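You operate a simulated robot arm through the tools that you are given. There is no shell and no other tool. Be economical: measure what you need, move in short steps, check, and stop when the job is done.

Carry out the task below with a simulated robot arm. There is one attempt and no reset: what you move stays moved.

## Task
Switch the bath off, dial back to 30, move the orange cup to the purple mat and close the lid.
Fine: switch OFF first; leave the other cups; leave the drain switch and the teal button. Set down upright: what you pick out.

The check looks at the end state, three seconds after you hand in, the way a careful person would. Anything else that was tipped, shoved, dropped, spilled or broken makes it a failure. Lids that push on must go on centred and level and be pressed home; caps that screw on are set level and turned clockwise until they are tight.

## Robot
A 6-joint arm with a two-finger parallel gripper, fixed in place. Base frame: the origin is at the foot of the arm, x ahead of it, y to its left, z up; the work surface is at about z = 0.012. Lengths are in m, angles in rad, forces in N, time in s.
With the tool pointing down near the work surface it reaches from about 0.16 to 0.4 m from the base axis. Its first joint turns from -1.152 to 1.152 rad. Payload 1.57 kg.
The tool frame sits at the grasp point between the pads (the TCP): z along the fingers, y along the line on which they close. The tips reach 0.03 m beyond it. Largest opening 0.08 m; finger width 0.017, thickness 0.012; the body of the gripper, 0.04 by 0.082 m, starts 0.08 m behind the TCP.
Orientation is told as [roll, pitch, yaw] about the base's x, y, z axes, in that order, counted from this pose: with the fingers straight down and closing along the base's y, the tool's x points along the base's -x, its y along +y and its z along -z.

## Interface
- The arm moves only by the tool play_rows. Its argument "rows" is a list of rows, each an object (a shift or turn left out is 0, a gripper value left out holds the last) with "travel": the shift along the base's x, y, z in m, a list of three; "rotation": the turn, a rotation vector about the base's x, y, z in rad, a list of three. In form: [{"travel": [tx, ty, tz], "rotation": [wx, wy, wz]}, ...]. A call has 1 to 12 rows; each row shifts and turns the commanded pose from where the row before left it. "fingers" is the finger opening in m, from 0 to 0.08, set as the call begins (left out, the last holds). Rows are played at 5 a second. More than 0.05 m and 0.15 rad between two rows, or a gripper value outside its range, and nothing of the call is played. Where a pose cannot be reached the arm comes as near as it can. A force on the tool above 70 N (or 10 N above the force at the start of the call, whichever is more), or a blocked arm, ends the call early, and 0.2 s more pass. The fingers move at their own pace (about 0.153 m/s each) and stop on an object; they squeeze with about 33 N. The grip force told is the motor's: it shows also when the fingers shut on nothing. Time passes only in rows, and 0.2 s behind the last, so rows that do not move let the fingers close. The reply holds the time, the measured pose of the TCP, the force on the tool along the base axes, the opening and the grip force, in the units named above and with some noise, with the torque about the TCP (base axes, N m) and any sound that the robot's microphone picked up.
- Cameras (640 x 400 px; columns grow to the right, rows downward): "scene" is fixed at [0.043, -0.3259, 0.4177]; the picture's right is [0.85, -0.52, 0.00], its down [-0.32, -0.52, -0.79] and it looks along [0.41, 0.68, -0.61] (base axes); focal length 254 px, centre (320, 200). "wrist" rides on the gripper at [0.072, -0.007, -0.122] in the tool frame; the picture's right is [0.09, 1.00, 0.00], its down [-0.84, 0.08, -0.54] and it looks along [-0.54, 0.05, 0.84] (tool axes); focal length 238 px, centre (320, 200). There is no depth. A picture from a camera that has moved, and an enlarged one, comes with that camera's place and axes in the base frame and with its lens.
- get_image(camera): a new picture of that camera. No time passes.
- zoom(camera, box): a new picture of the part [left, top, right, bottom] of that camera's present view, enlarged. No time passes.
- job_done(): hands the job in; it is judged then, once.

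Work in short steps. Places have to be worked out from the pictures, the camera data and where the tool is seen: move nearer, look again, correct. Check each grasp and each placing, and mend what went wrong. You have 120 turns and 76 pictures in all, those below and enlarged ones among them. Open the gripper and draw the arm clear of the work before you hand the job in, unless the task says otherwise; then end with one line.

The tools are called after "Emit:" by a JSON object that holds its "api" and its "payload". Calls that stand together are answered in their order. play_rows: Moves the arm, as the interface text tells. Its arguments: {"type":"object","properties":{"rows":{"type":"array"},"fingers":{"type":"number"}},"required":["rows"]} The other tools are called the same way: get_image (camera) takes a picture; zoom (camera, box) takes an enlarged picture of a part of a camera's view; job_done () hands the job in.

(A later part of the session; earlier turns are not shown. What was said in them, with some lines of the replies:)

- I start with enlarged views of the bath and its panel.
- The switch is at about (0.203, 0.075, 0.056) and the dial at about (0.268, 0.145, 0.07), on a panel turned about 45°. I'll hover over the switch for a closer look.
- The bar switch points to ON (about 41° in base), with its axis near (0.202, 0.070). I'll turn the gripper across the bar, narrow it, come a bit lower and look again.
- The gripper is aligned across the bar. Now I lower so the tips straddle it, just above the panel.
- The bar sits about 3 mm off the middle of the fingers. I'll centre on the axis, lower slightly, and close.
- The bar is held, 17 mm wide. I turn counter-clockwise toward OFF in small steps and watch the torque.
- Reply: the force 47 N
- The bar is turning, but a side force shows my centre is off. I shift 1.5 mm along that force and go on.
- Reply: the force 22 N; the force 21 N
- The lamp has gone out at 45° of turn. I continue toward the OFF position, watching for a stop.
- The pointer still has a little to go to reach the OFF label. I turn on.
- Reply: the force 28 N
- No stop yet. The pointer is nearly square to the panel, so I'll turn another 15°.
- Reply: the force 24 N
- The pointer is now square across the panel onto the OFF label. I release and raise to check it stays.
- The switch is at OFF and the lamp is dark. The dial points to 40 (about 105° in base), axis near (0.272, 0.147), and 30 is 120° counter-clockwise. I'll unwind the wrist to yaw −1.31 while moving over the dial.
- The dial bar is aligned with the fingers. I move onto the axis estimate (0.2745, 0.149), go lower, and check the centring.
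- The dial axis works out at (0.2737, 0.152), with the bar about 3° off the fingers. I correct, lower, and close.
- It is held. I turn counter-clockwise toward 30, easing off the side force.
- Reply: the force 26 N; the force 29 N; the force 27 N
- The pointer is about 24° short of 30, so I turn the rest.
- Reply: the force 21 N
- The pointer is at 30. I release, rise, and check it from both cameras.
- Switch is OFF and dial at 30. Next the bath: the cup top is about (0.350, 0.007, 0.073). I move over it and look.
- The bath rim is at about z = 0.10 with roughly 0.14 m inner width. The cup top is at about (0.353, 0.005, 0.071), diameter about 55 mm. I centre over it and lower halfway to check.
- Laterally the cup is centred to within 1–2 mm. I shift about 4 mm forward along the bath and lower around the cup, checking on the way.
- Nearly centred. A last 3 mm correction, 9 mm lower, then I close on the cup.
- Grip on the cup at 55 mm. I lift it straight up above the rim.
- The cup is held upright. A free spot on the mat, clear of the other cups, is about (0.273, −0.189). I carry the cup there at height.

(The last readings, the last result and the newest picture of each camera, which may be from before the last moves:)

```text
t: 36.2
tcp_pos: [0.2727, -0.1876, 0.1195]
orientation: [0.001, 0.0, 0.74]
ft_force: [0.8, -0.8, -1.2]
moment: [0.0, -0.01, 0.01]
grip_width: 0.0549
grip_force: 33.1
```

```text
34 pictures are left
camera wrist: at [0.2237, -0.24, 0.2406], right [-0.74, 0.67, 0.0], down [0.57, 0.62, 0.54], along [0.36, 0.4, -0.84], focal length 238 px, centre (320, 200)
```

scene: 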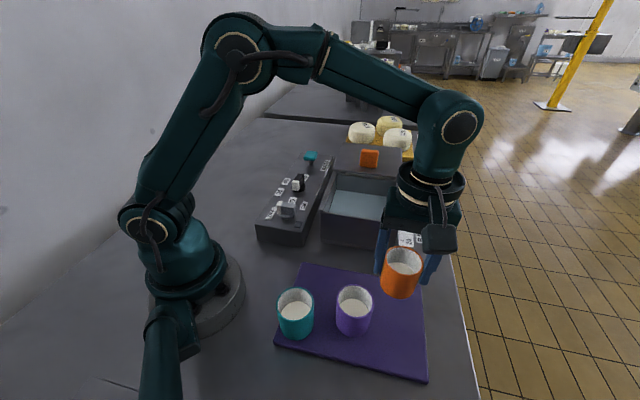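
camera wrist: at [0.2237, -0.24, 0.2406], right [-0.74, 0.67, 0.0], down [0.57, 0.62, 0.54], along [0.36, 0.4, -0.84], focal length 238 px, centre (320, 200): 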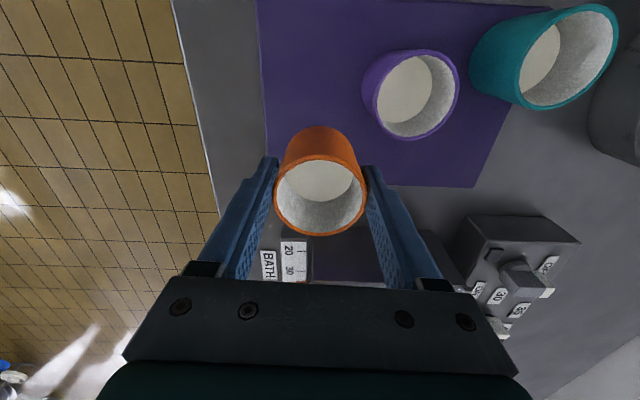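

The cup is over the free mat area. I shift 5 mm away from the purple cup and lower, feeling for contact.

Emit:
{"api": "play_rows", "payload": {"rows": [{"travel": [0.0036, -0.0035, -0.015]}, {"travel": [0, 0, -0.015]}, {"travel": [0, 0, -0.008]}, {}]}}

Emit:
{"api": "zoom", "payload": {"camera": "scene", "box": [300, 220, 460, 380]}}

```text
t: 37.2
tcp_pos: [0.2778, -0.1922, 0.0795]
orientation: [-0.001, -0.001, 0.741]
ft_force: [-0.7, -0.8, -1.1]
moment: [0.01, 0.0, 0.03]
grip_width: 0.0547
grip_force: 33.1
```

```text
2.50 times, centred on (380, 300) of scene
camera zoom: at [0.043, -0.3259, 0.4177], right [0.85, -0.52, 0.0], down [-0.32, -0.52, -0.79], along [0.41, 0.68, -0.61], focal length 636 px, centre (170, -50)
```

zoom: 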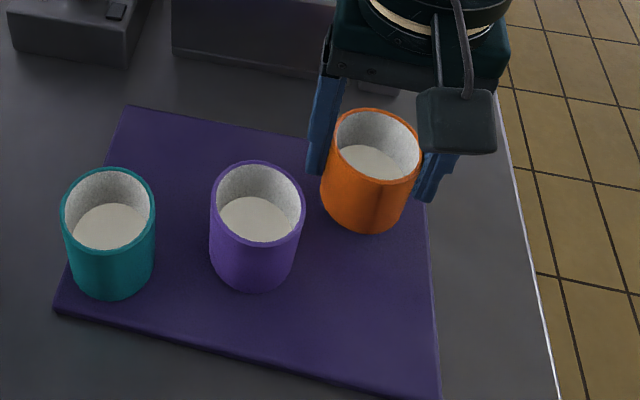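

Contact is close. I nudge 3 mm back from the mat edge and lower by small steps.

Emit:
{"api": "play_rows", "payload": {"rows": [{"travel": [-0.002, 0.002, -0.003]}, {"travel": [0, 0, -0.003]}, {}]}}

Emit:
{"api": "play_rows", "payload": {"rows": [{"travel": [0, 0, -0.002]}, {}]}}

Emit:
{"api": "play_rows", "payload": {"rows": [{"travel": [0, 0, -0.002]}, {}]}}

```text
t: 38.0
tcp_pos: [0.2744, -0.1898, 0.0747]
orientation: [0.0, 0.0, 0.74]
ft_force: [-0.2, 1.0, -0.5]
moment: [-0.03, 0.0, -0.01]
grip_width: 0.0552
grip_force: 32.7
```

```text
t: 38.6
tcp_pos: [0.2738, -0.1907, 0.0719]
orientation: [0.0, 0.001, 0.74]
ft_force: [-0.2, -0.4, -0.7]
moment: [-0.04, 0.01, 0.0]
grip_width: 0.0548
grip_force: 32.9
```

```text
t: 39.2
tcp_pos: [0.2747, -0.1908, 0.0695]
orientation: [0.001, -0.001, 0.739]
ft_force: [-0.7, 0.6, -1.2]
moment: [0.0, -0.02, 0.0]
grip_width: 0.0548
grip_force: 33.3
```

No contact yet, so I continue in 1.5 mm steps.

Emit:
{"api": "play_rows", "payload": {"rows": [{"travel": [0, 0, -0.0015]}, {}]}}

Emit:
{"api": "play_rows", "payload": {"rows": [{"travel": [0, 0, -0.0015]}, {}]}}

Emit:
{"api": "zoom", "payload": {"camera": "scene", "box": [300, 220, 460, 380]}}

```text
t: 39.8
tcp_pos: [0.274, -0.1902, 0.0683]
orientation: [0.001, 0.0, 0.742]
ft_force: [0.1, 0.4, -1.3]
moment: [-0.04, 0.02, 0.02]
grip_width: 0.0548
grip_force: 33.2
```

```text
t: 40.4
tcp_pos: [0.2734, -0.1901, 0.0676]
orientation: [-0.002, 0.0, 0.739]
ft_force: [-1.2, 4.7, 14.5]
moment: [0.27, 0.08, 0.04]
grip_width: 0.0548
grip_force: 33.0
```

```text
2.50 times, centred on (380, 300) of scene
camera zoom: at [0.043, -0.3259, 0.4177], right [0.85, -0.52, 0.0], down [-0.32, -0.52, -0.79], along [0.41, 0.68, -0.61], focal length 636 px, centre (170, -50)
```

zoom: 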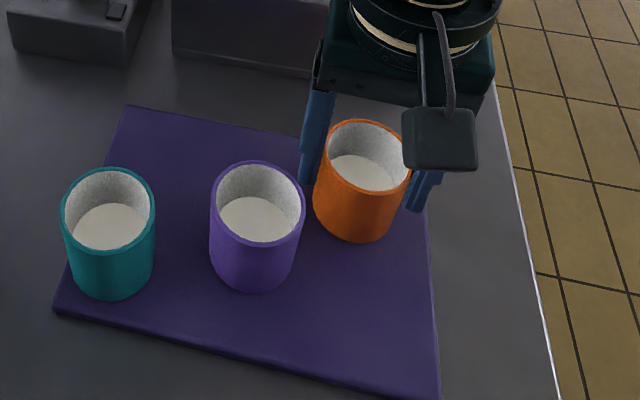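

The cup touches down with 14 N upward. I relieve slightly, open a little and rise straight up.

Emit:
{"api": "play_rows", "payload": {"rows": [{"travel": [0, 0, 0.0007]}, {}]}}

Emit:
{"api": "play_rows", "payload": {"rows": [{}, {}], "fingers": 0.067}}

Emit:
{"api": "play_rows", "payload": {"rows": [{"travel": [0, 0, 0.02]}, {"travel": [0, 0, 0.03]}, {"travel": [0, 0, 0.04]}, {"travel": [0, 0, 0.04]}, {}]}}

Emit:
{"api": "get_image", "payload": {"camera": "scene"}}

Emit:
{"api": "get_image", "payload": {"camera": "wrist"}}

```text
t: 41.0
tcp_pos: [0.2749, -0.1894, 0.0687]
orientation: [0.0, -0.001, 0.74]
ft_force: [-1.9, 4.5, 17.9]
moment: [0.21, 0.01, -0.02]
grip_width: 0.055
grip_force: 32.3
```

```text
t: 41.6
tcp_pos: [0.2739, -0.1905, 0.0675]
orientation: [-0.001, 0.0, 0.74]
ft_force: [-0.2, -0.8, 1.0]
moment: [-0.01, 0.0, -0.02]
grip_width: 0.0673
grip_force: 0.0
```

```text
t: 42.8
tcp_pos: [0.2757, -0.1901, 0.2001]
orientation: [0.001, 0.001, 0.741]
ft_force: [0.1, 0.3, 0.2]
moment: [0.0, 0.02, 0.01]
grip_width: 0.067
grip_force: 0.1
```

```text
31 pictures are left
```

scene: 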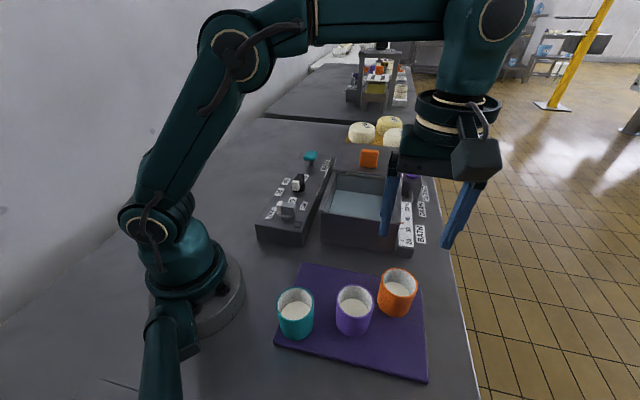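

```text
30 pictures are left
camera wrist: at [0.2255, -0.2417, 0.3211], right [-0.74, 0.67, 0.0], down [0.57, 0.62, 0.54], along [0.36, 0.4, -0.84], focal length 238 px, centre (320, 200)
```

wrist: 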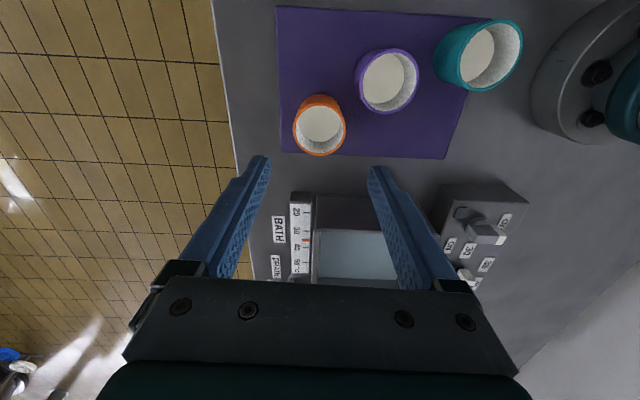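

The cup stands upright on the mat. Now the lid: its orange knob is at about (0.43, 0.08, 0.122), at the far side of the bath. I move over for a closer look at how it runs.

Emit:
{"api": "play_rows", "payload": {"rows": [{"travel": [0.01, 0.03, 0.02]}, {"travel": [0.01, 0.035, 0.0]}, {"travel": [0.01, 0.035, 0]}, {"travel": [0.01, 0.035, 0]}, {"travel": [0.01, 0.035, 0]}, {"travel": [0.01, 0.035, 0]}, {}]}}

Emit:
{"api": "get_image", "payload": {"camera": "wrist"}}

Emit:
{"api": "zoom", "payload": {"camera": "scene", "box": [315, 140, 425, 210]}}

```text
t: 44.4
tcp_pos: [0.3353, 0.0168, 0.2189]
orientation: [0.001, 0.002, 0.74]
ft_force: [0.0, -1.1, 0.4]
moment: [0.0, 0.0, 0.01]
grip_width: 0.0669
grip_force: 0.0
```

```text
29 pictures are left
camera wrist: at [0.2857, -0.0368, 0.3391], right [-0.74, 0.67, 0.0], down [0.57, 0.62, 0.54], along [0.36, 0.4, -0.84], focal length 238 px, centre (320, 200)
```

wrist: 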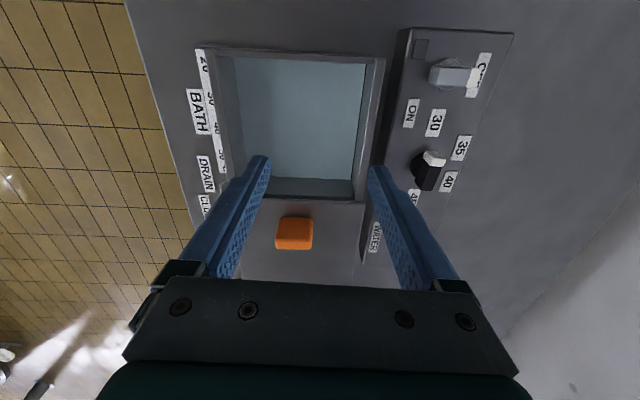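

```text
5.71 times, centred on (370, 175) of scene
camera zoom: at [0.043, -0.3259, 0.4177], right [0.85, -0.52, 0.0], down [-0.32, -0.52, -0.79], along [0.41, 0.68, -0.61], focal length 1454 px, centre (34, 343)
```

zoom: 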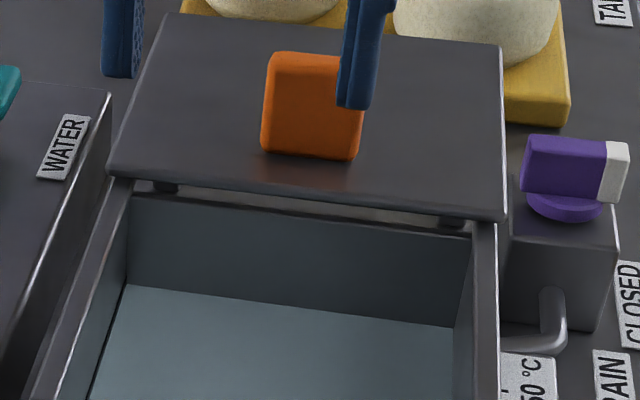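

The lid rests over the rim on runners and slides along the bath. I try reaching over the knob at a safe height, fingers across it, with less opening.

Emit:
{"api": "play_rows", "payload": {"rows": [{"travel": [0.024, 0.0155, -0.004]}, {"travel": [0.024, 0.0155, -0.006]}, {"travel": [0.024, 0.0155, -0.006]}, {"travel": [0.023, 0.0155, -0.006]}, {}], "fingers": 0.06}}

Emit:
{"api": "get_image", "payload": {"camera": "wrist"}}

Emit:
{"api": "get_image", "payload": {"camera": "scene"}}

```text
t: 45.6
tcp_pos: [0.3756, 0.058, 0.179]
orientation: [0.001, -0.001, 0.74]
ft_force: [-0.2, 0.5, 0.4]
moment: [0.03, 0.0, -0.01]
grip_width: 0.0601
grip_force: 0.1
out of reach, approached as far as the arm can: row 2, 3, 4
```

```text
27 pictures are left
camera wrist: at [0.3264, 0.0056, 0.3013], right [-0.74, 0.67, 0.0], down [0.57, 0.62, 0.54], along [0.36, 0.4, -0.84], focal length 238 px, centre (320, 200)
```

wrist: 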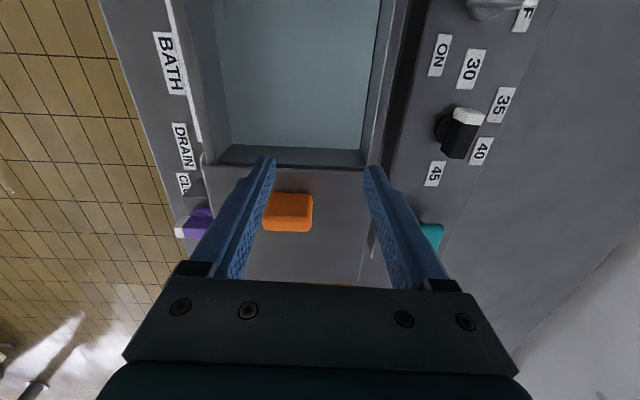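

```text
26 pictures are left
```

scene: 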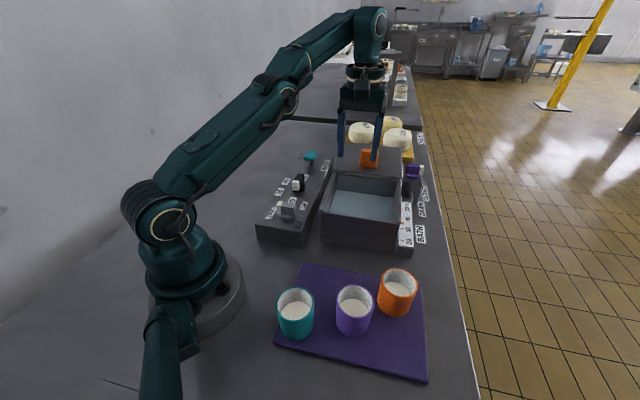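

Straight down, the arm stops at about 0.38 m radius, so I'll have to lean the tool outward. First I zoom in to get the knob's shape and height.

Emit:
{"api": "zoom", "payload": {"camera": "wrist", "box": [180, 130, 400, 290]}}

Emit:
{"api": "zoom", "payload": {"camera": "scene", "box": [325, 130, 425, 200]}}

```text
2.50 times, centred on (290, 210) of wrist
camera zoom: at [0.3264, 0.0056, 0.3013], right [-0.74, 0.67, 0.0], down [0.57, 0.62, 0.54], along [0.36, 0.4, -0.84], focal length 596 px, centre (395, 175)
```

zoom: 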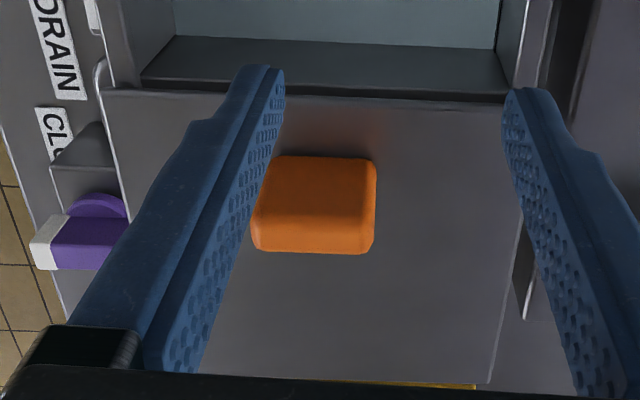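

```text
5.71 times, centred on (375, 165) of scene
camera zoom: at [0.043, -0.3259, 0.4177], right [0.85, -0.52, 0.0], down [-0.32, -0.52, -0.79], along [0.41, 0.68, -0.61], focal length 1454 px, centre (6, 400)
```

zoom: 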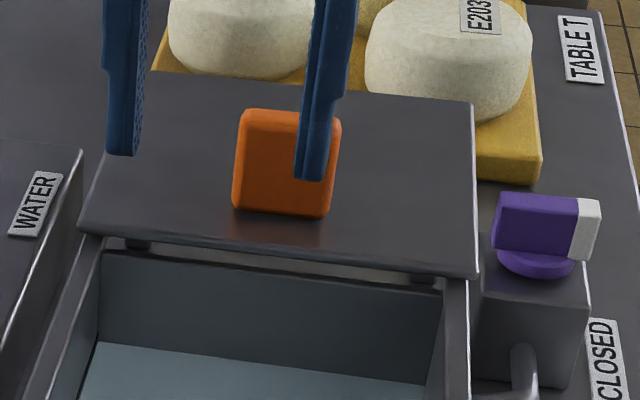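

The knob top is at z ≈ 0.146, centre about (0.428, 0.079), 42 mm across and 17 mm thick. I rise 3 cm, then lean the tool about 29° outward along the bath.

Emit:
{"api": "play_rows", "payload": {"rows": [{"travel": [-0.01, -0.008, 0.02]}, {"travel": [-0.01, -0.008, 0.015]}, {"rotation": [0.0843, -0.0924, 0]}, {"rotation": [0.0843, -0.0924, 0]}, {"rotation": [0.0843, -0.0924, 0]}, {"rotation": [0.0843, -0.0924, 0]}, {}], "fingers": 0.065}}

```text
t: 47.2
tcp_pos: [0.3565, 0.0419, 0.2163]
orientation: [-0.001, -0.503, 0.742]
ft_force: [0.5, 0.3, -0.6]
moment: [0.0, -0.01, 0.05]
grip_width: 0.0647
grip_force: 0.1
```

The tool leans as planned. Now I move out above the knob.

Emit:
{"api": "play_rows", "payload": {"rows": [{"travel": [0.0222, 0.0109, -0.005]}, {"travel": [0.0222, 0.0109, -0.005]}, {"travel": [0.0222, 0.0108, -0.005]}, {}]}}

Emit:
{"api": "get_image", "payload": {"camera": "wrist"}}

Emit:
{"api": "zoom", "payload": {"camera": "scene", "box": [320, 80, 440, 200]}}

```text
t: 48.2
tcp_pos: [0.4224, 0.0751, 0.2022]
orientation: [0.0, -0.498, 0.741]
ft_force: [0.7, 0.5, -0.5]
moment: [0.01, 0.01, 0.02]
grip_width: 0.0652
grip_force: 0.0
```

```text
23 pictures are left
camera wrist: at [0.3361, -0.0116, 0.2739], right [-0.73, 0.68, -0.04], down [0.3, 0.38, 0.88], along [0.61, 0.63, -0.48], focal length 238 px, centre (320, 200)
```

wrist: 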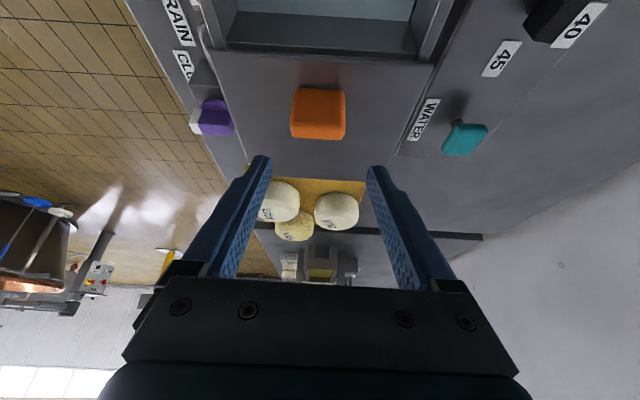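

```text
3.33 times, centred on (380, 140) of scene
camera zoom: at [0.043, -0.3259, 0.4177], right [0.85, -0.52, 0.0], down [-0.32, -0.52, -0.79], along [0.41, 0.68, -0.61], focal length 848 px, centre (120, 400)
```

zoom: 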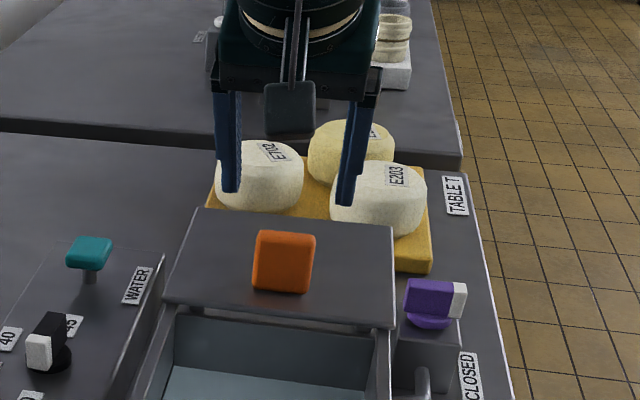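

The fingers straddle the knob laterally. I lower most of the way and check.

Emit:
{"api": "play_rows", "payload": {"rows": [{"travel": [0.0013, -0.0015, -0.02]}, {"travel": [0, 0, -0.02]}, {"travel": [0, 0, -0.01]}, {}]}}

Emit:
{"api": "zoom", "payload": {"camera": "wrist", "box": [200, 60, 440, 260]}}

Emit:
{"api": "zoom", "payload": {"camera": "scene", "box": [320, 110, 430, 200]}}

```text
t: 49.2
tcp_pos: [0.4245, 0.0746, 0.1512]
orientation: [0.0, -0.498, 0.741]
ft_force: [0.3, -0.4, -0.1]
moment: [-0.03, -0.01, 0.02]
grip_width: 0.0649
grip_force: 0.1
```

```text
2.00 times, centred on (320, 160) of wrist
camera zoom: at [0.3383, -0.0122, 0.2226], right [-0.73, 0.68, -0.04], down [0.3, 0.38, 0.88], along [0.61, 0.63, -0.48], focal length 477 px, centre (320, 280)
```

zoom: 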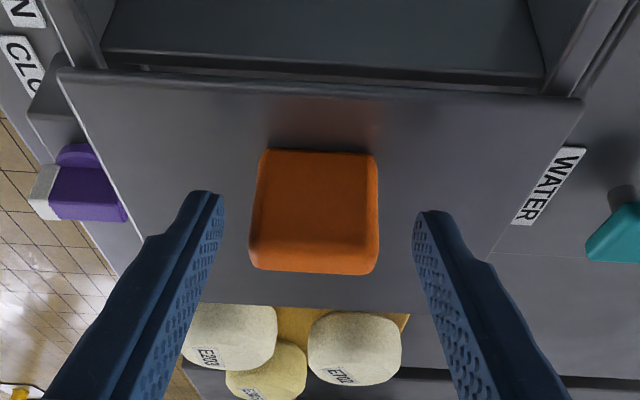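

```text
4.44 times, centred on (375, 155) of scene
camera zoom: at [0.043, -0.3259, 0.4177], right [0.85, -0.52, 0.0], down [-0.32, -0.52, -0.79], along [0.41, 0.68, -0.61], focal length 1131 px, centre (76, 400)
```

zoom: 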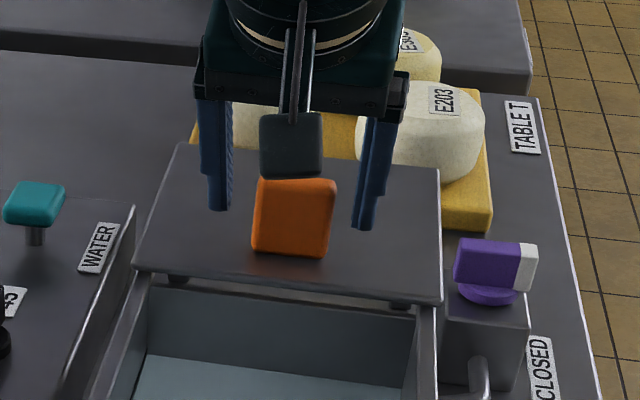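

The tips are on either side of the knob at its mid-height. I lower 3 mm and close.

Emit:
{"api": "play_rows", "payload": {"rows": [{"travel": [0.0, 0.0, -0.003]}, {}]}}

Emit:
{"api": "play_rows", "payload": {"rows": [{}, {}, {}], "fingers": 0.0}}

```text
t: 49.8
tcp_pos: [0.4255, 0.0734, 0.1479]
orientation: [0.0, -0.499, 0.739]
ft_force: [0.7, -0.5, 0.0]
moment: [0.0, 0.0, -0.02]
grip_width: 0.0648
grip_force: 0.0
```

```text
t: 50.6
tcp_pos: [0.4258, 0.0731, 0.1486]
orientation: [-0.004, -0.501, 0.741]
ft_force: [15.7, -14.5, -6.6]
moment: [0.51, -0.01, 0.41]
grip_width: 0.0423
grip_force: 45.1
```

The knob is gripped. I ease the side force and drag 2 cm back along the bath axis.

Emit:
{"api": "play_rows", "payload": {"rows": [{"travel": [0.001, -0.001, 0]}, {"travel": [-0.0074, -0.0067, 0]}, {"travel": [-0.0074, -0.0067, 0]}, {}]}}

Emit:
{"api": "zoom", "payload": {"camera": "scene", "box": [310, 110, 430, 260]}}

```text
t: 51.6
tcp_pos: [0.4112, 0.0574, 0.1484]
orientation: [-0.002, -0.5, 0.739]
ft_force: [15.0, -13.8, -13.0]
moment: [0.6, -0.44, 0.48]
grip_width: 0.0422
grip_force: 45.2
```

```text
2.67 times, centred on (370, 185) of scene
camera zoom: at [0.043, -0.3259, 0.4177], right [0.85, -0.52, 0.0], down [-0.32, -0.52, -0.79], along [0.41, 0.68, -0.61], focal length 679 px, centre (187, 240)
```

zoom: 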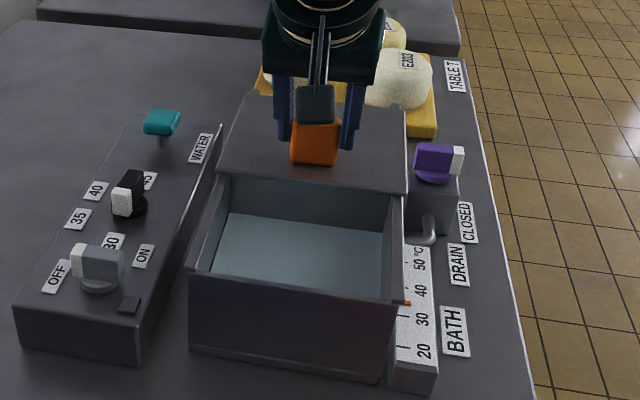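

The lid follows. A steady side force suggests the axis is nearer 45°, so I drag on in that direction.

Emit:
{"api": "play_rows", "payload": {"rows": [{"travel": [-0.0064, -0.0078, 0]}, {"travel": [-0.0071, -0.0071, 0]}, {"travel": [-0.0071, -0.0071, 0]}, {}]}}

```text
t: 52.6
tcp_pos: [0.3906, 0.0368, 0.1478]
orientation: [-0.003, -0.501, 0.741]
ft_force: [4.1, -4.6, 12.8]
moment: [-0.27, 0.61, 0.75]
grip_width: 0.0418
grip_force: 45.0
```

The side force is gone. I continue dragging.

Emit:
{"api": "play_rows", "payload": {"rows": [{"travel": [-0.0071, -0.0071, 0]}, {"travel": [-0.0071, -0.0071, 0]}, {"travel": [-0.0071, -0.0071, 0]}, {"travel": [-0.0071, -0.0071, 0]}, {}]}}

Emit:
{"api": "get_image", "payload": {"camera": "scene"}}

```text
t: 53.8
tcp_pos: [0.3604, 0.008, 0.1484]
orientation: [0.001, -0.499, 0.74]
ft_force: [-4.2, 5.9, 22.8]
moment: [1.0, -0.58, 0.73]
grip_width: 0.0421
grip_force: 45.2
```

```text
18 pictures are left
```

scene: 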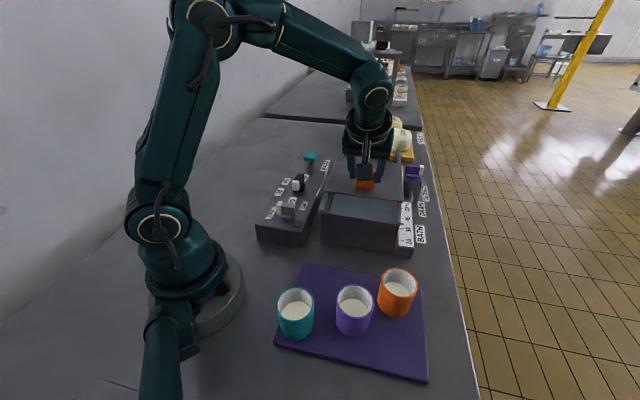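

Emit:
{"api": "zoom", "payload": {"camera": "scene", "box": [310, 130, 430, 260]}}

```text
3.08 times, centred on (370, 195) of scene
camera zoom: at [0.0429, -0.3259, 0.4177], right [0.85, -0.52, 0.0], down [-0.32, -0.52, -0.79], along [0.41, 0.68, -0.61], focal length 783 px, centre (166, 215)
```

zoom: 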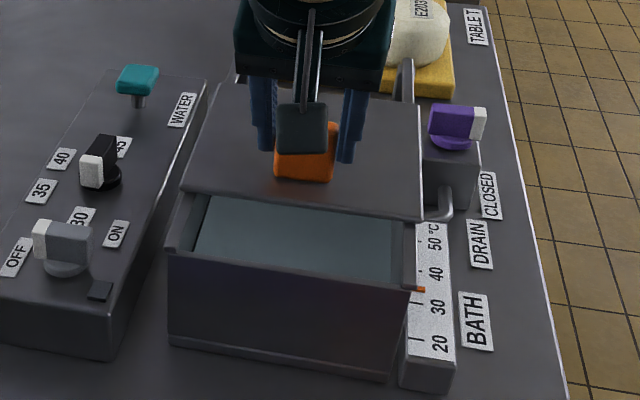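

About 5.5 cm remain. I continue, easing the downward load a little.

Emit:
{"api": "play_rows", "payload": {"rows": [{"travel": [-0.0071, -0.0071, 0.001]}, {"travel": [-0.0071, -0.0071, 0]}, {"travel": [-0.0071, -0.0071, 0]}, {"travel": [-0.0071, -0.0071, 0]}, {}]}}

Emit:
{"api": "zoom", "payload": {"camera": "scene", "box": [310, 130, 430, 260]}}

```text
t: 55.0
tcp_pos: [0.3325, -0.0199, 0.148]
orientation: [0.0, -0.497, 0.739]
ft_force: [-5.4, 4.7, 6.2]
moment: [0.02, -0.21, 0.78]
grip_width: 0.0422
grip_force: 45.4
```

```text
3.08 times, centred on (370, 195) of scene
camera zoom: at [0.043, -0.3259, 0.4177], right [0.85, -0.52, 0.0], down [-0.32, -0.52, -0.79], along [0.41, 0.68, -0.61], focal length 783 px, centre (166, 215)
```

zoom: 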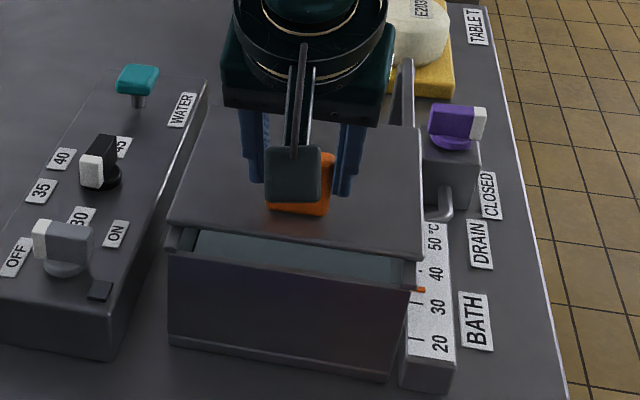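

About 2 cm remain. I go on in 5 mm steps to find the end stop.

Emit:
{"api": "play_rows", "payload": {"rows": [{"travel": [-0.0036, -0.0034, 0]}, {"travel": [-0.0036, -0.0034, 0]}, {"travel": [-0.0036, -0.0034, 0]}, {}]}}

Emit:
{"api": "zoom", "payload": {"camera": "scene", "box": [310, 130, 430, 260]}}

```text
t: 56.0
tcp_pos: [0.3213, -0.0311, 0.1476]
orientation: [-0.003, -0.498, 0.74]
ft_force: [10.1, -10.2, -24.0]
moment: [0.6, -0.08, 0.3]
grip_width: 0.042
grip_force: 44.7
```

```text
3.08 times, centred on (370, 195) of scene
camera zoom: at [0.0431, -0.3259, 0.4177], right [0.85, -0.52, 0.0], down [-0.32, -0.52, -0.79], along [0.41, 0.68, -0.61], focal length 783 px, centre (166, 215)
```

zoom: 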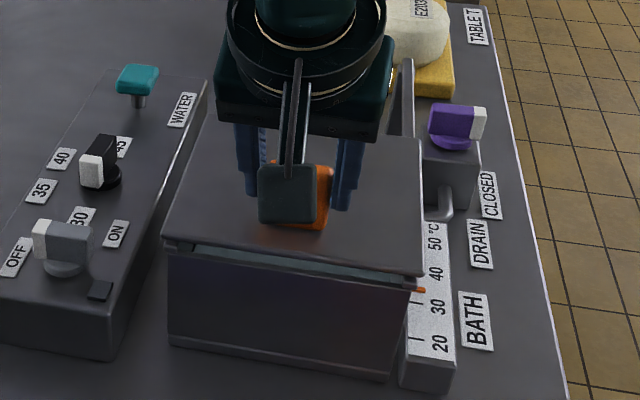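

Still a narrow gap at the front, and no stop yet. I lower 1 mm to ease the load and continue.

Emit:
{"api": "play_rows", "payload": {"rows": [{"travel": [-0.0035, -0.0035, -0.001]}, {"travel": [-0.0035, -0.0035, 0]}, {}]}}

Emit:
{"api": "zoom", "payload": {"camera": "scene", "box": [310, 130, 430, 260]}}

```text
t: 56.8
tcp_pos: [0.317, -0.0367, 0.1498]
orientation: [-0.004, -0.509, 0.739]
ft_force: [26.6, 13.4, 6.8]
moment: [0.57, -0.54, 0.55]
grip_width: 0.0424
grip_force: 45.1
```

```text
3.08 times, centred on (370, 195) of scene
camera zoom: at [0.043, -0.3259, 0.4177], right [0.85, -0.52, 0.0], down [-0.32, -0.52, -0.79], along [0.41, 0.68, -0.61], focal length 783 px, centre (166, 215)
```

zoom: 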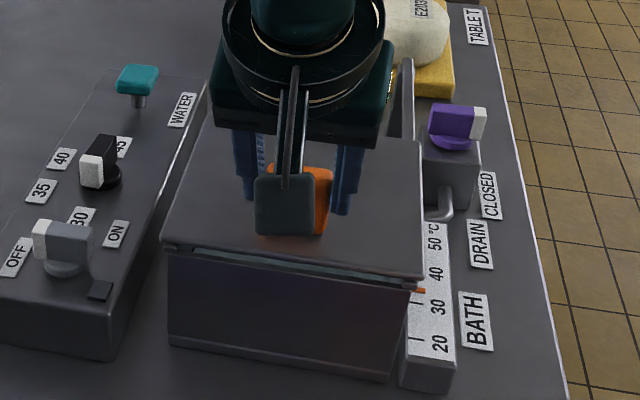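

A stop force of about 28 N shows. I push 3 mm more to confirm the lid is home.

Emit:
{"api": "play_rows", "payload": {"rows": [{"travel": [-0.0021, -0.0021, 0]}, {}]}}

```text
t: 57.4
tcp_pos: [0.313, -0.04, 0.1482]
orientation: [-0.006, -0.506, 0.74]
ft_force: [28.3, 6.5, 4.8]
moment: [0.55, -0.35, 0.43]
grip_width: 0.0422
grip_force: 45.2
```

Emit:
{"api": "zoom", "payload": {"camera": "scene", "box": [310, 130, 430, 260]}}

Emit:
{"api": "zoom", "payload": {"camera": "wrist", "box": [160, 0, 480, 200]}}

```text
3.08 times, centred on (370, 195) of scene
camera zoom: at [0.043, -0.3259, 0.4177], right [0.85, -0.52, 0.0], down [-0.32, -0.52, -0.79], along [0.41, 0.68, -0.61], focal length 783 px, centre (166, 215)
```

zoom: 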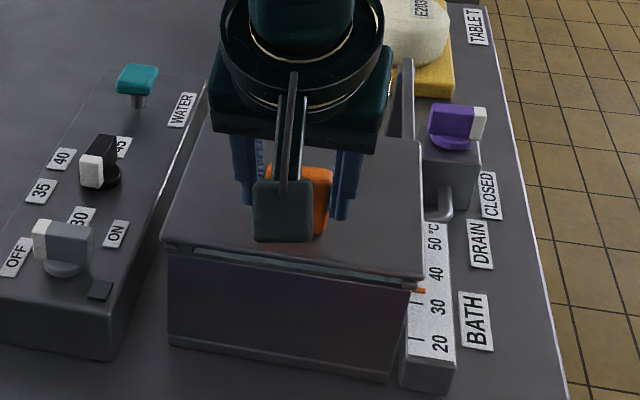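

```text
2.00 times, centred on (320, 100) of wrist
camera zoom: at [0.2267, -0.1251, 0.2201], right [-0.73, 0.68, -0.05], down [0.29, 0.38, 0.88], along [0.62, 0.63, -0.47], focal length 477 px, centre (320, 400)
```

zoom: 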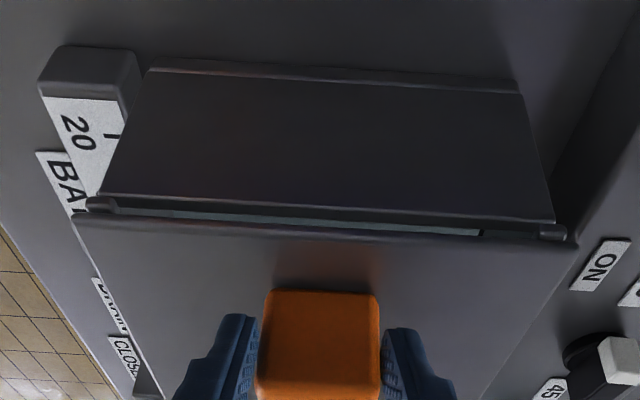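

The lid edge has not moved between the last two views, and the fingers only slid on the knob, so the lid seems to be against its end. I release, rise along the tool and inspect.

Emit:
{"api": "play_rows", "payload": {"rows": [{}, {}, {}], "fingers": 0.065}}

Emit:
{"api": "play_rows", "payload": {"rows": [{"travel": [-0.005, -0.004, 0.02]}, {"travel": [-0.01, -0.01, 0.03]}, {"travel": [0, 0, 0.03], "rotation": [-0.0843, 0.0924, 0]}, {"travel": [0, 0, 0.02], "rotation": [-0.0843, 0.0924, 0]}, {"rotation": [-0.0843, 0.0924, 0]}, {"rotation": [-0.0843, 0.0924, 0]}, {}]}}

Emit:
{"api": "get_image", "payload": {"camera": "wrist"}}

Emit:
{"api": "zoom", "payload": {"camera": "scene", "box": [310, 130, 430, 260]}}

```text
t: 58.2
tcp_pos: [0.3121, -0.0386, 0.148]
orientation: [0.0, -0.501, 0.741]
ft_force: [0.3, 0.6, -0.1]
moment: [0.0, 0.04, -0.02]
grip_width: 0.0651
grip_force: 0.0
```

```text
t: 59.8
tcp_pos: [0.2971, -0.0536, 0.2488]
orientation: [0.001, 0.002, 0.74]
ft_force: [-0.3, 0.0, -0.1]
moment: [-0.02, -0.03, 0.01]
grip_width: 0.0649
grip_force: 0.1
```

```text
11 pictures are left
camera wrist: at [0.2486, -0.1062, 0.3699], right [-0.74, 0.67, 0.0], down [0.57, 0.62, 0.54], along [0.36, 0.4, -0.84], focal length 238 px, centre (320, 200)
```

wrist: 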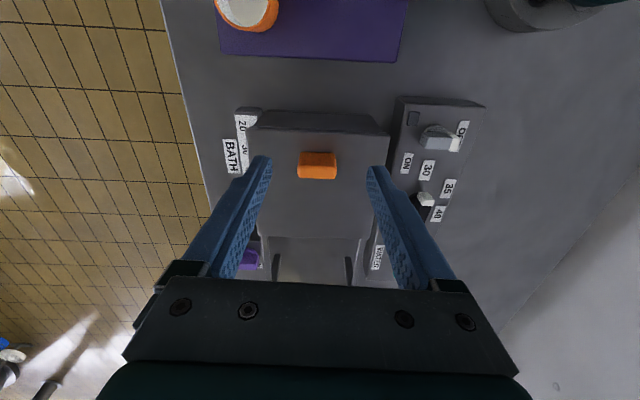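

```text
3.08 times, centred on (370, 195) of scene
camera zoom: at [0.043, -0.3259, 0.4177], right [0.85, -0.52, 0.0], down [-0.32, -0.52, -0.79], along [0.41, 0.68, -0.61], focal length 783 px, centre (166, 215)
```

zoom: 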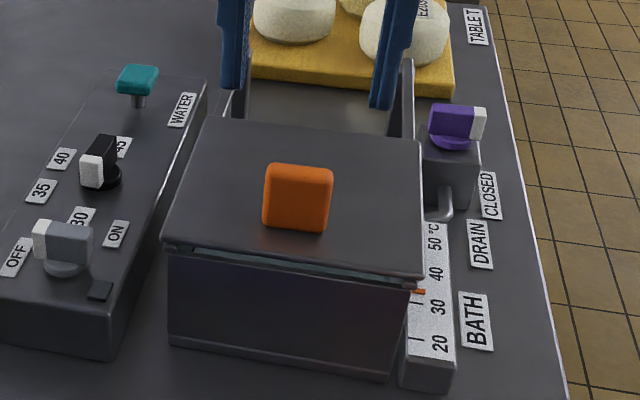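

Emit:
{"api": "zoom", "payload": {"camera": "wrist", "box": [230, 90, 410, 200]}}

Emit:
{"api": "zoom", "payload": {"camera": "scene", "box": [330, 180, 410, 230]}}

```text
3.56 times, centred on (320, 145) of wrist
camera zoom: at [0.2486, -0.1062, 0.3699], right [-0.74, 0.67, 0.0], down [0.57, 0.62, 0.54], along [0.36, 0.4, -0.84], focal length 848 px, centre (320, 396)
```

zoom: 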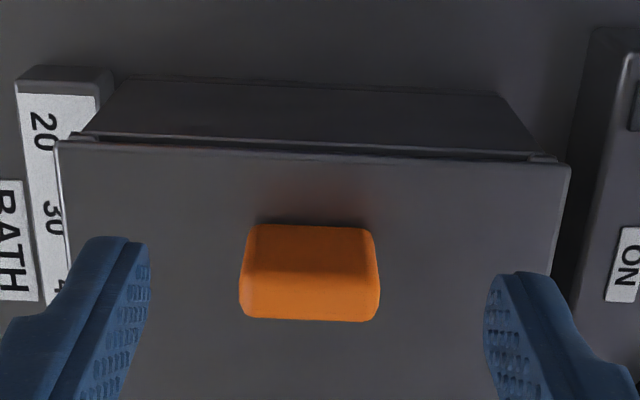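

```text
8.00 times, centred on (370, 205) of scene
camera zoom: at [0.043, -0.3259, 0.4177], right [0.85, -0.52, 0.0], down [-0.32, -0.52, -0.79], along [0.41, 0.68, -0.61], focal length 2036 px, centre (-80, 160)
```

zoom: 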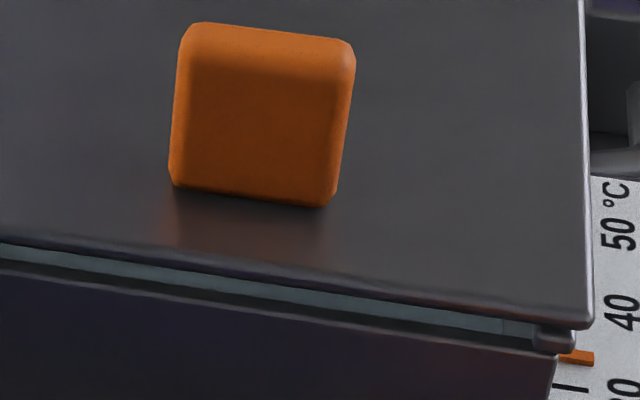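

The lid covers the bath, with its front edge at the front wall. To be sure it is home and not binding, I'll push the knob squarely from behind with closed fingers. First I go above a point behind the knob.

Emit:
{"api": "play_rows", "payload": {"rows": [{"travel": [0.022, 0.0225, 0]}, {"travel": [0.0215, 0.022, 0]}, {"travel": [0, 0, -0.04]}, {}], "fingers": 0.0}}

Emit:
{"api": "zoom", "payload": {"camera": "wrist", "box": [220, 60, 420, 240]}}

```text
t: 60.8
tcp_pos: [0.3364, -0.0109, 0.2051]
orientation: [-0.001, 0.0, 0.74]
ft_force: [0.2, -0.4, 0.6]
moment: [0.01, 0.0, -0.01]
grip_width: 0.0001
grip_force: 21.4
out of reach, approached as far as the arm can: row 2
```

```text
2.22 times, centred on (320, 150) of wrist
camera zoom: at [0.2879, -0.0631, 0.3271], right [-0.74, 0.67, 0.0], down [0.57, 0.62, 0.54], along [0.37, 0.4, -0.84], focal length 530 px, centre (320, 311)
```

zoom: 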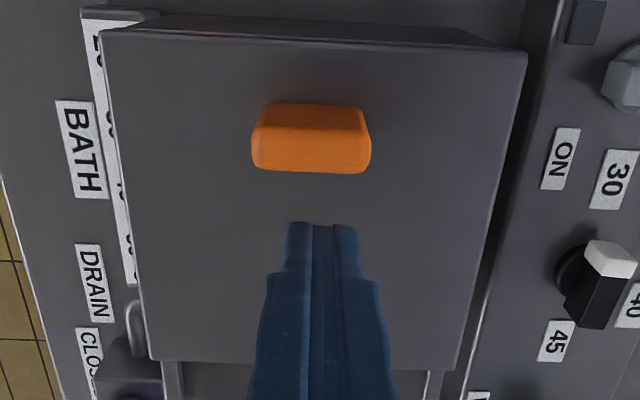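

The knob centre is at (0.326, −0.026). I move 12 mm further behind it, lower until the tips are at about z = 0.12, then look.

Emit:
{"api": "play_rows", "payload": {"rows": [{"travel": [0.012, 0.006, -0.005]}, {"travel": [0, 0, -0.025]}, {"travel": [0, 0, -0.025]}, {}]}}

Emit:
{"api": "zoom", "payload": {"camera": "wrist", "box": [220, 60, 420, 240]}}

```text
t: 61.8
tcp_pos: [0.3486, -0.005, 0.1525]
orientation: [0.0, 0.001, 0.738]
ft_force: [-0.2, 0.5, 0.1]
moment: [0.01, 0.01, -0.03]
grip_width: 0.0
grip_force: 21.3
```

```text
2.22 times, centred on (320, 150) of wrist
camera zoom: at [0.2998, -0.0574, 0.2727], right [-0.74, 0.67, 0.0], down [0.57, 0.62, 0.54], along [0.37, 0.4, -0.84], focal length 530 px, centre (320, 311)
```

zoom: 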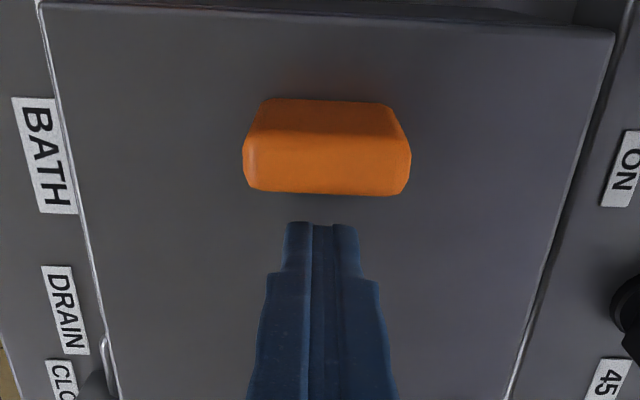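

The fingers are squarely behind the knob. I advance to contact, then push gently.

Emit:
{"api": "play_rows", "payload": {"rows": [{"travel": [-0.0035, -0.0035, 0]}, {"travel": [-0.0035, -0.0035, 0]}, {"travel": [-0.002, -0.002, 0]}, {}]}}

Emit:
{"api": "play_rows", "payload": {"rows": [{"travel": [-0.0014, -0.0014, 0]}, {"travel": [-0.0014, -0.0014, 0]}, {}]}}

```text
t: 62.8
tcp_pos: [0.3415, -0.0142, 0.1523]
orientation: [0.001, -0.001, 0.74]
ft_force: [0.0, 0.0, -0.4]
moment: [0.0, 0.01, -0.01]
grip_width: 0.0003
grip_force: 21.0
```

```text
t: 63.6
tcp_pos: [0.3389, -0.017, 0.1503]
orientation: [0.0, 0.0, 0.741]
ft_force: [0.4, 0.0, 0.3]
moment: [0.01, -0.04, 0.0]
grip_width: 0.0
grip_force: 21.2
```

Emit:
{"api": "play_rows", "payload": {"rows": [{"travel": [-0.0014, -0.0014, 0]}, {"travel": [-0.0014, -0.0014, 0]}, {}]}}

Emit:
{"api": "play_rows", "payload": {"rows": [{"travel": [-0.0014, -0.0014, 0]}, {}]}}

```text
t: 64.4
tcp_pos: [0.3373, -0.015, 0.1503]
orientation: [-0.003, -0.012, 0.74]
ft_force: [23.5, 27.4, 11.9]
moment: [-0.04, -0.07, 0.0]
grip_width: 0.0
grip_force: 21.6
```

```text
t: 65.0
tcp_pos: [0.3387, -0.016, 0.1495]
orientation: [-0.002, -0.022, 0.74]
ft_force: [37.2, 34.6, -1.5]
moment: [0.25, 0.02, 0.09]
grip_width: 0.0002
grip_force: 21.2
```

With 51 N of push the lid does not budge, so it is at its end stop. I back off, rise, and retreat clear of the work.

Emit:
{"api": "play_rows", "payload": {"rows": [{"travel": [0.007, 0.007, 0]}, {"travel": [0.002, 0.002, 0.01]}, {"travel": [0, 0, 0.04]}, {"travel": [-0.01, 0, 0.04]}, {"travel": [-0.03, 0.01, 0.02]}, {"travel": [-0.04, 0.02, 0]}, {"travel": [-0.04, 0.02, 0]}, {}], "fingers": 0.0}}

Emit:
{"api": "play_rows", "payload": {"rows": [{}, {}], "fingers": 0.08}}

Emit:
{"api": "get_image", "payload": {"camera": "scene"}}

Emit:
{"api": "zoom", "payload": {"camera": "scene", "box": [240, 130, 440, 260]}}

```text
t: 66.8
tcp_pos: [0.2228, 0.0433, 0.2604]
orientation: [0.001, 0.002, 0.74]
ft_force: [-0.5, 0.3, 0.2]
moment: [-0.03, 0.04, 0.0]
grip_width: 0.0001
grip_force: 21.2
```

```text
t: 67.4
tcp_pos: [0.2233, 0.042, 0.2592]
orientation: [-0.001, 0.0, 0.74]
ft_force: [-0.5, -0.5, 0.5]
moment: [0.01, -0.04, 0.03]
grip_width: 0.0803
grip_force: 0.1
```

```text
5 pictures are left
```

scene: 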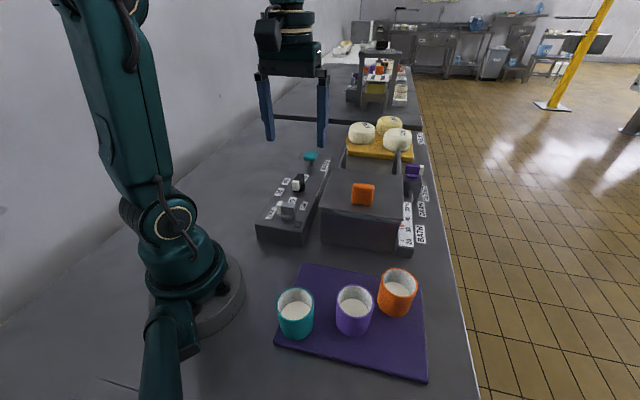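

```text
3.08 times, centred on (340, 195) of scene
camera zoom: at [0.043, -0.3259, 0.4177], right [0.85, -0.52, 0.0], down [-0.32, -0.52, -0.79], along [0.41, 0.68, -0.61], focal length 783 px, centre (258, 215)
```

zoom: 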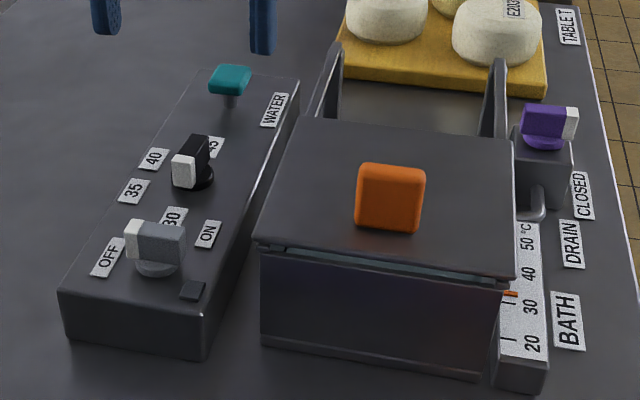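

The pictures show the switch at OFF with its lamp dark, the dial at 30, the lid closed, the orange cup upright on the mat and everything else in place. The gripper is open and clear, so I hand in.

Emit:
{"api": "job_done", "payload": {}}

```text
The job is handed in.
```

The bath is switched off, the dial is back at 30, the orange cup stands upright on the purple mat, and the lid is closed against its end stop; the job is handed in.
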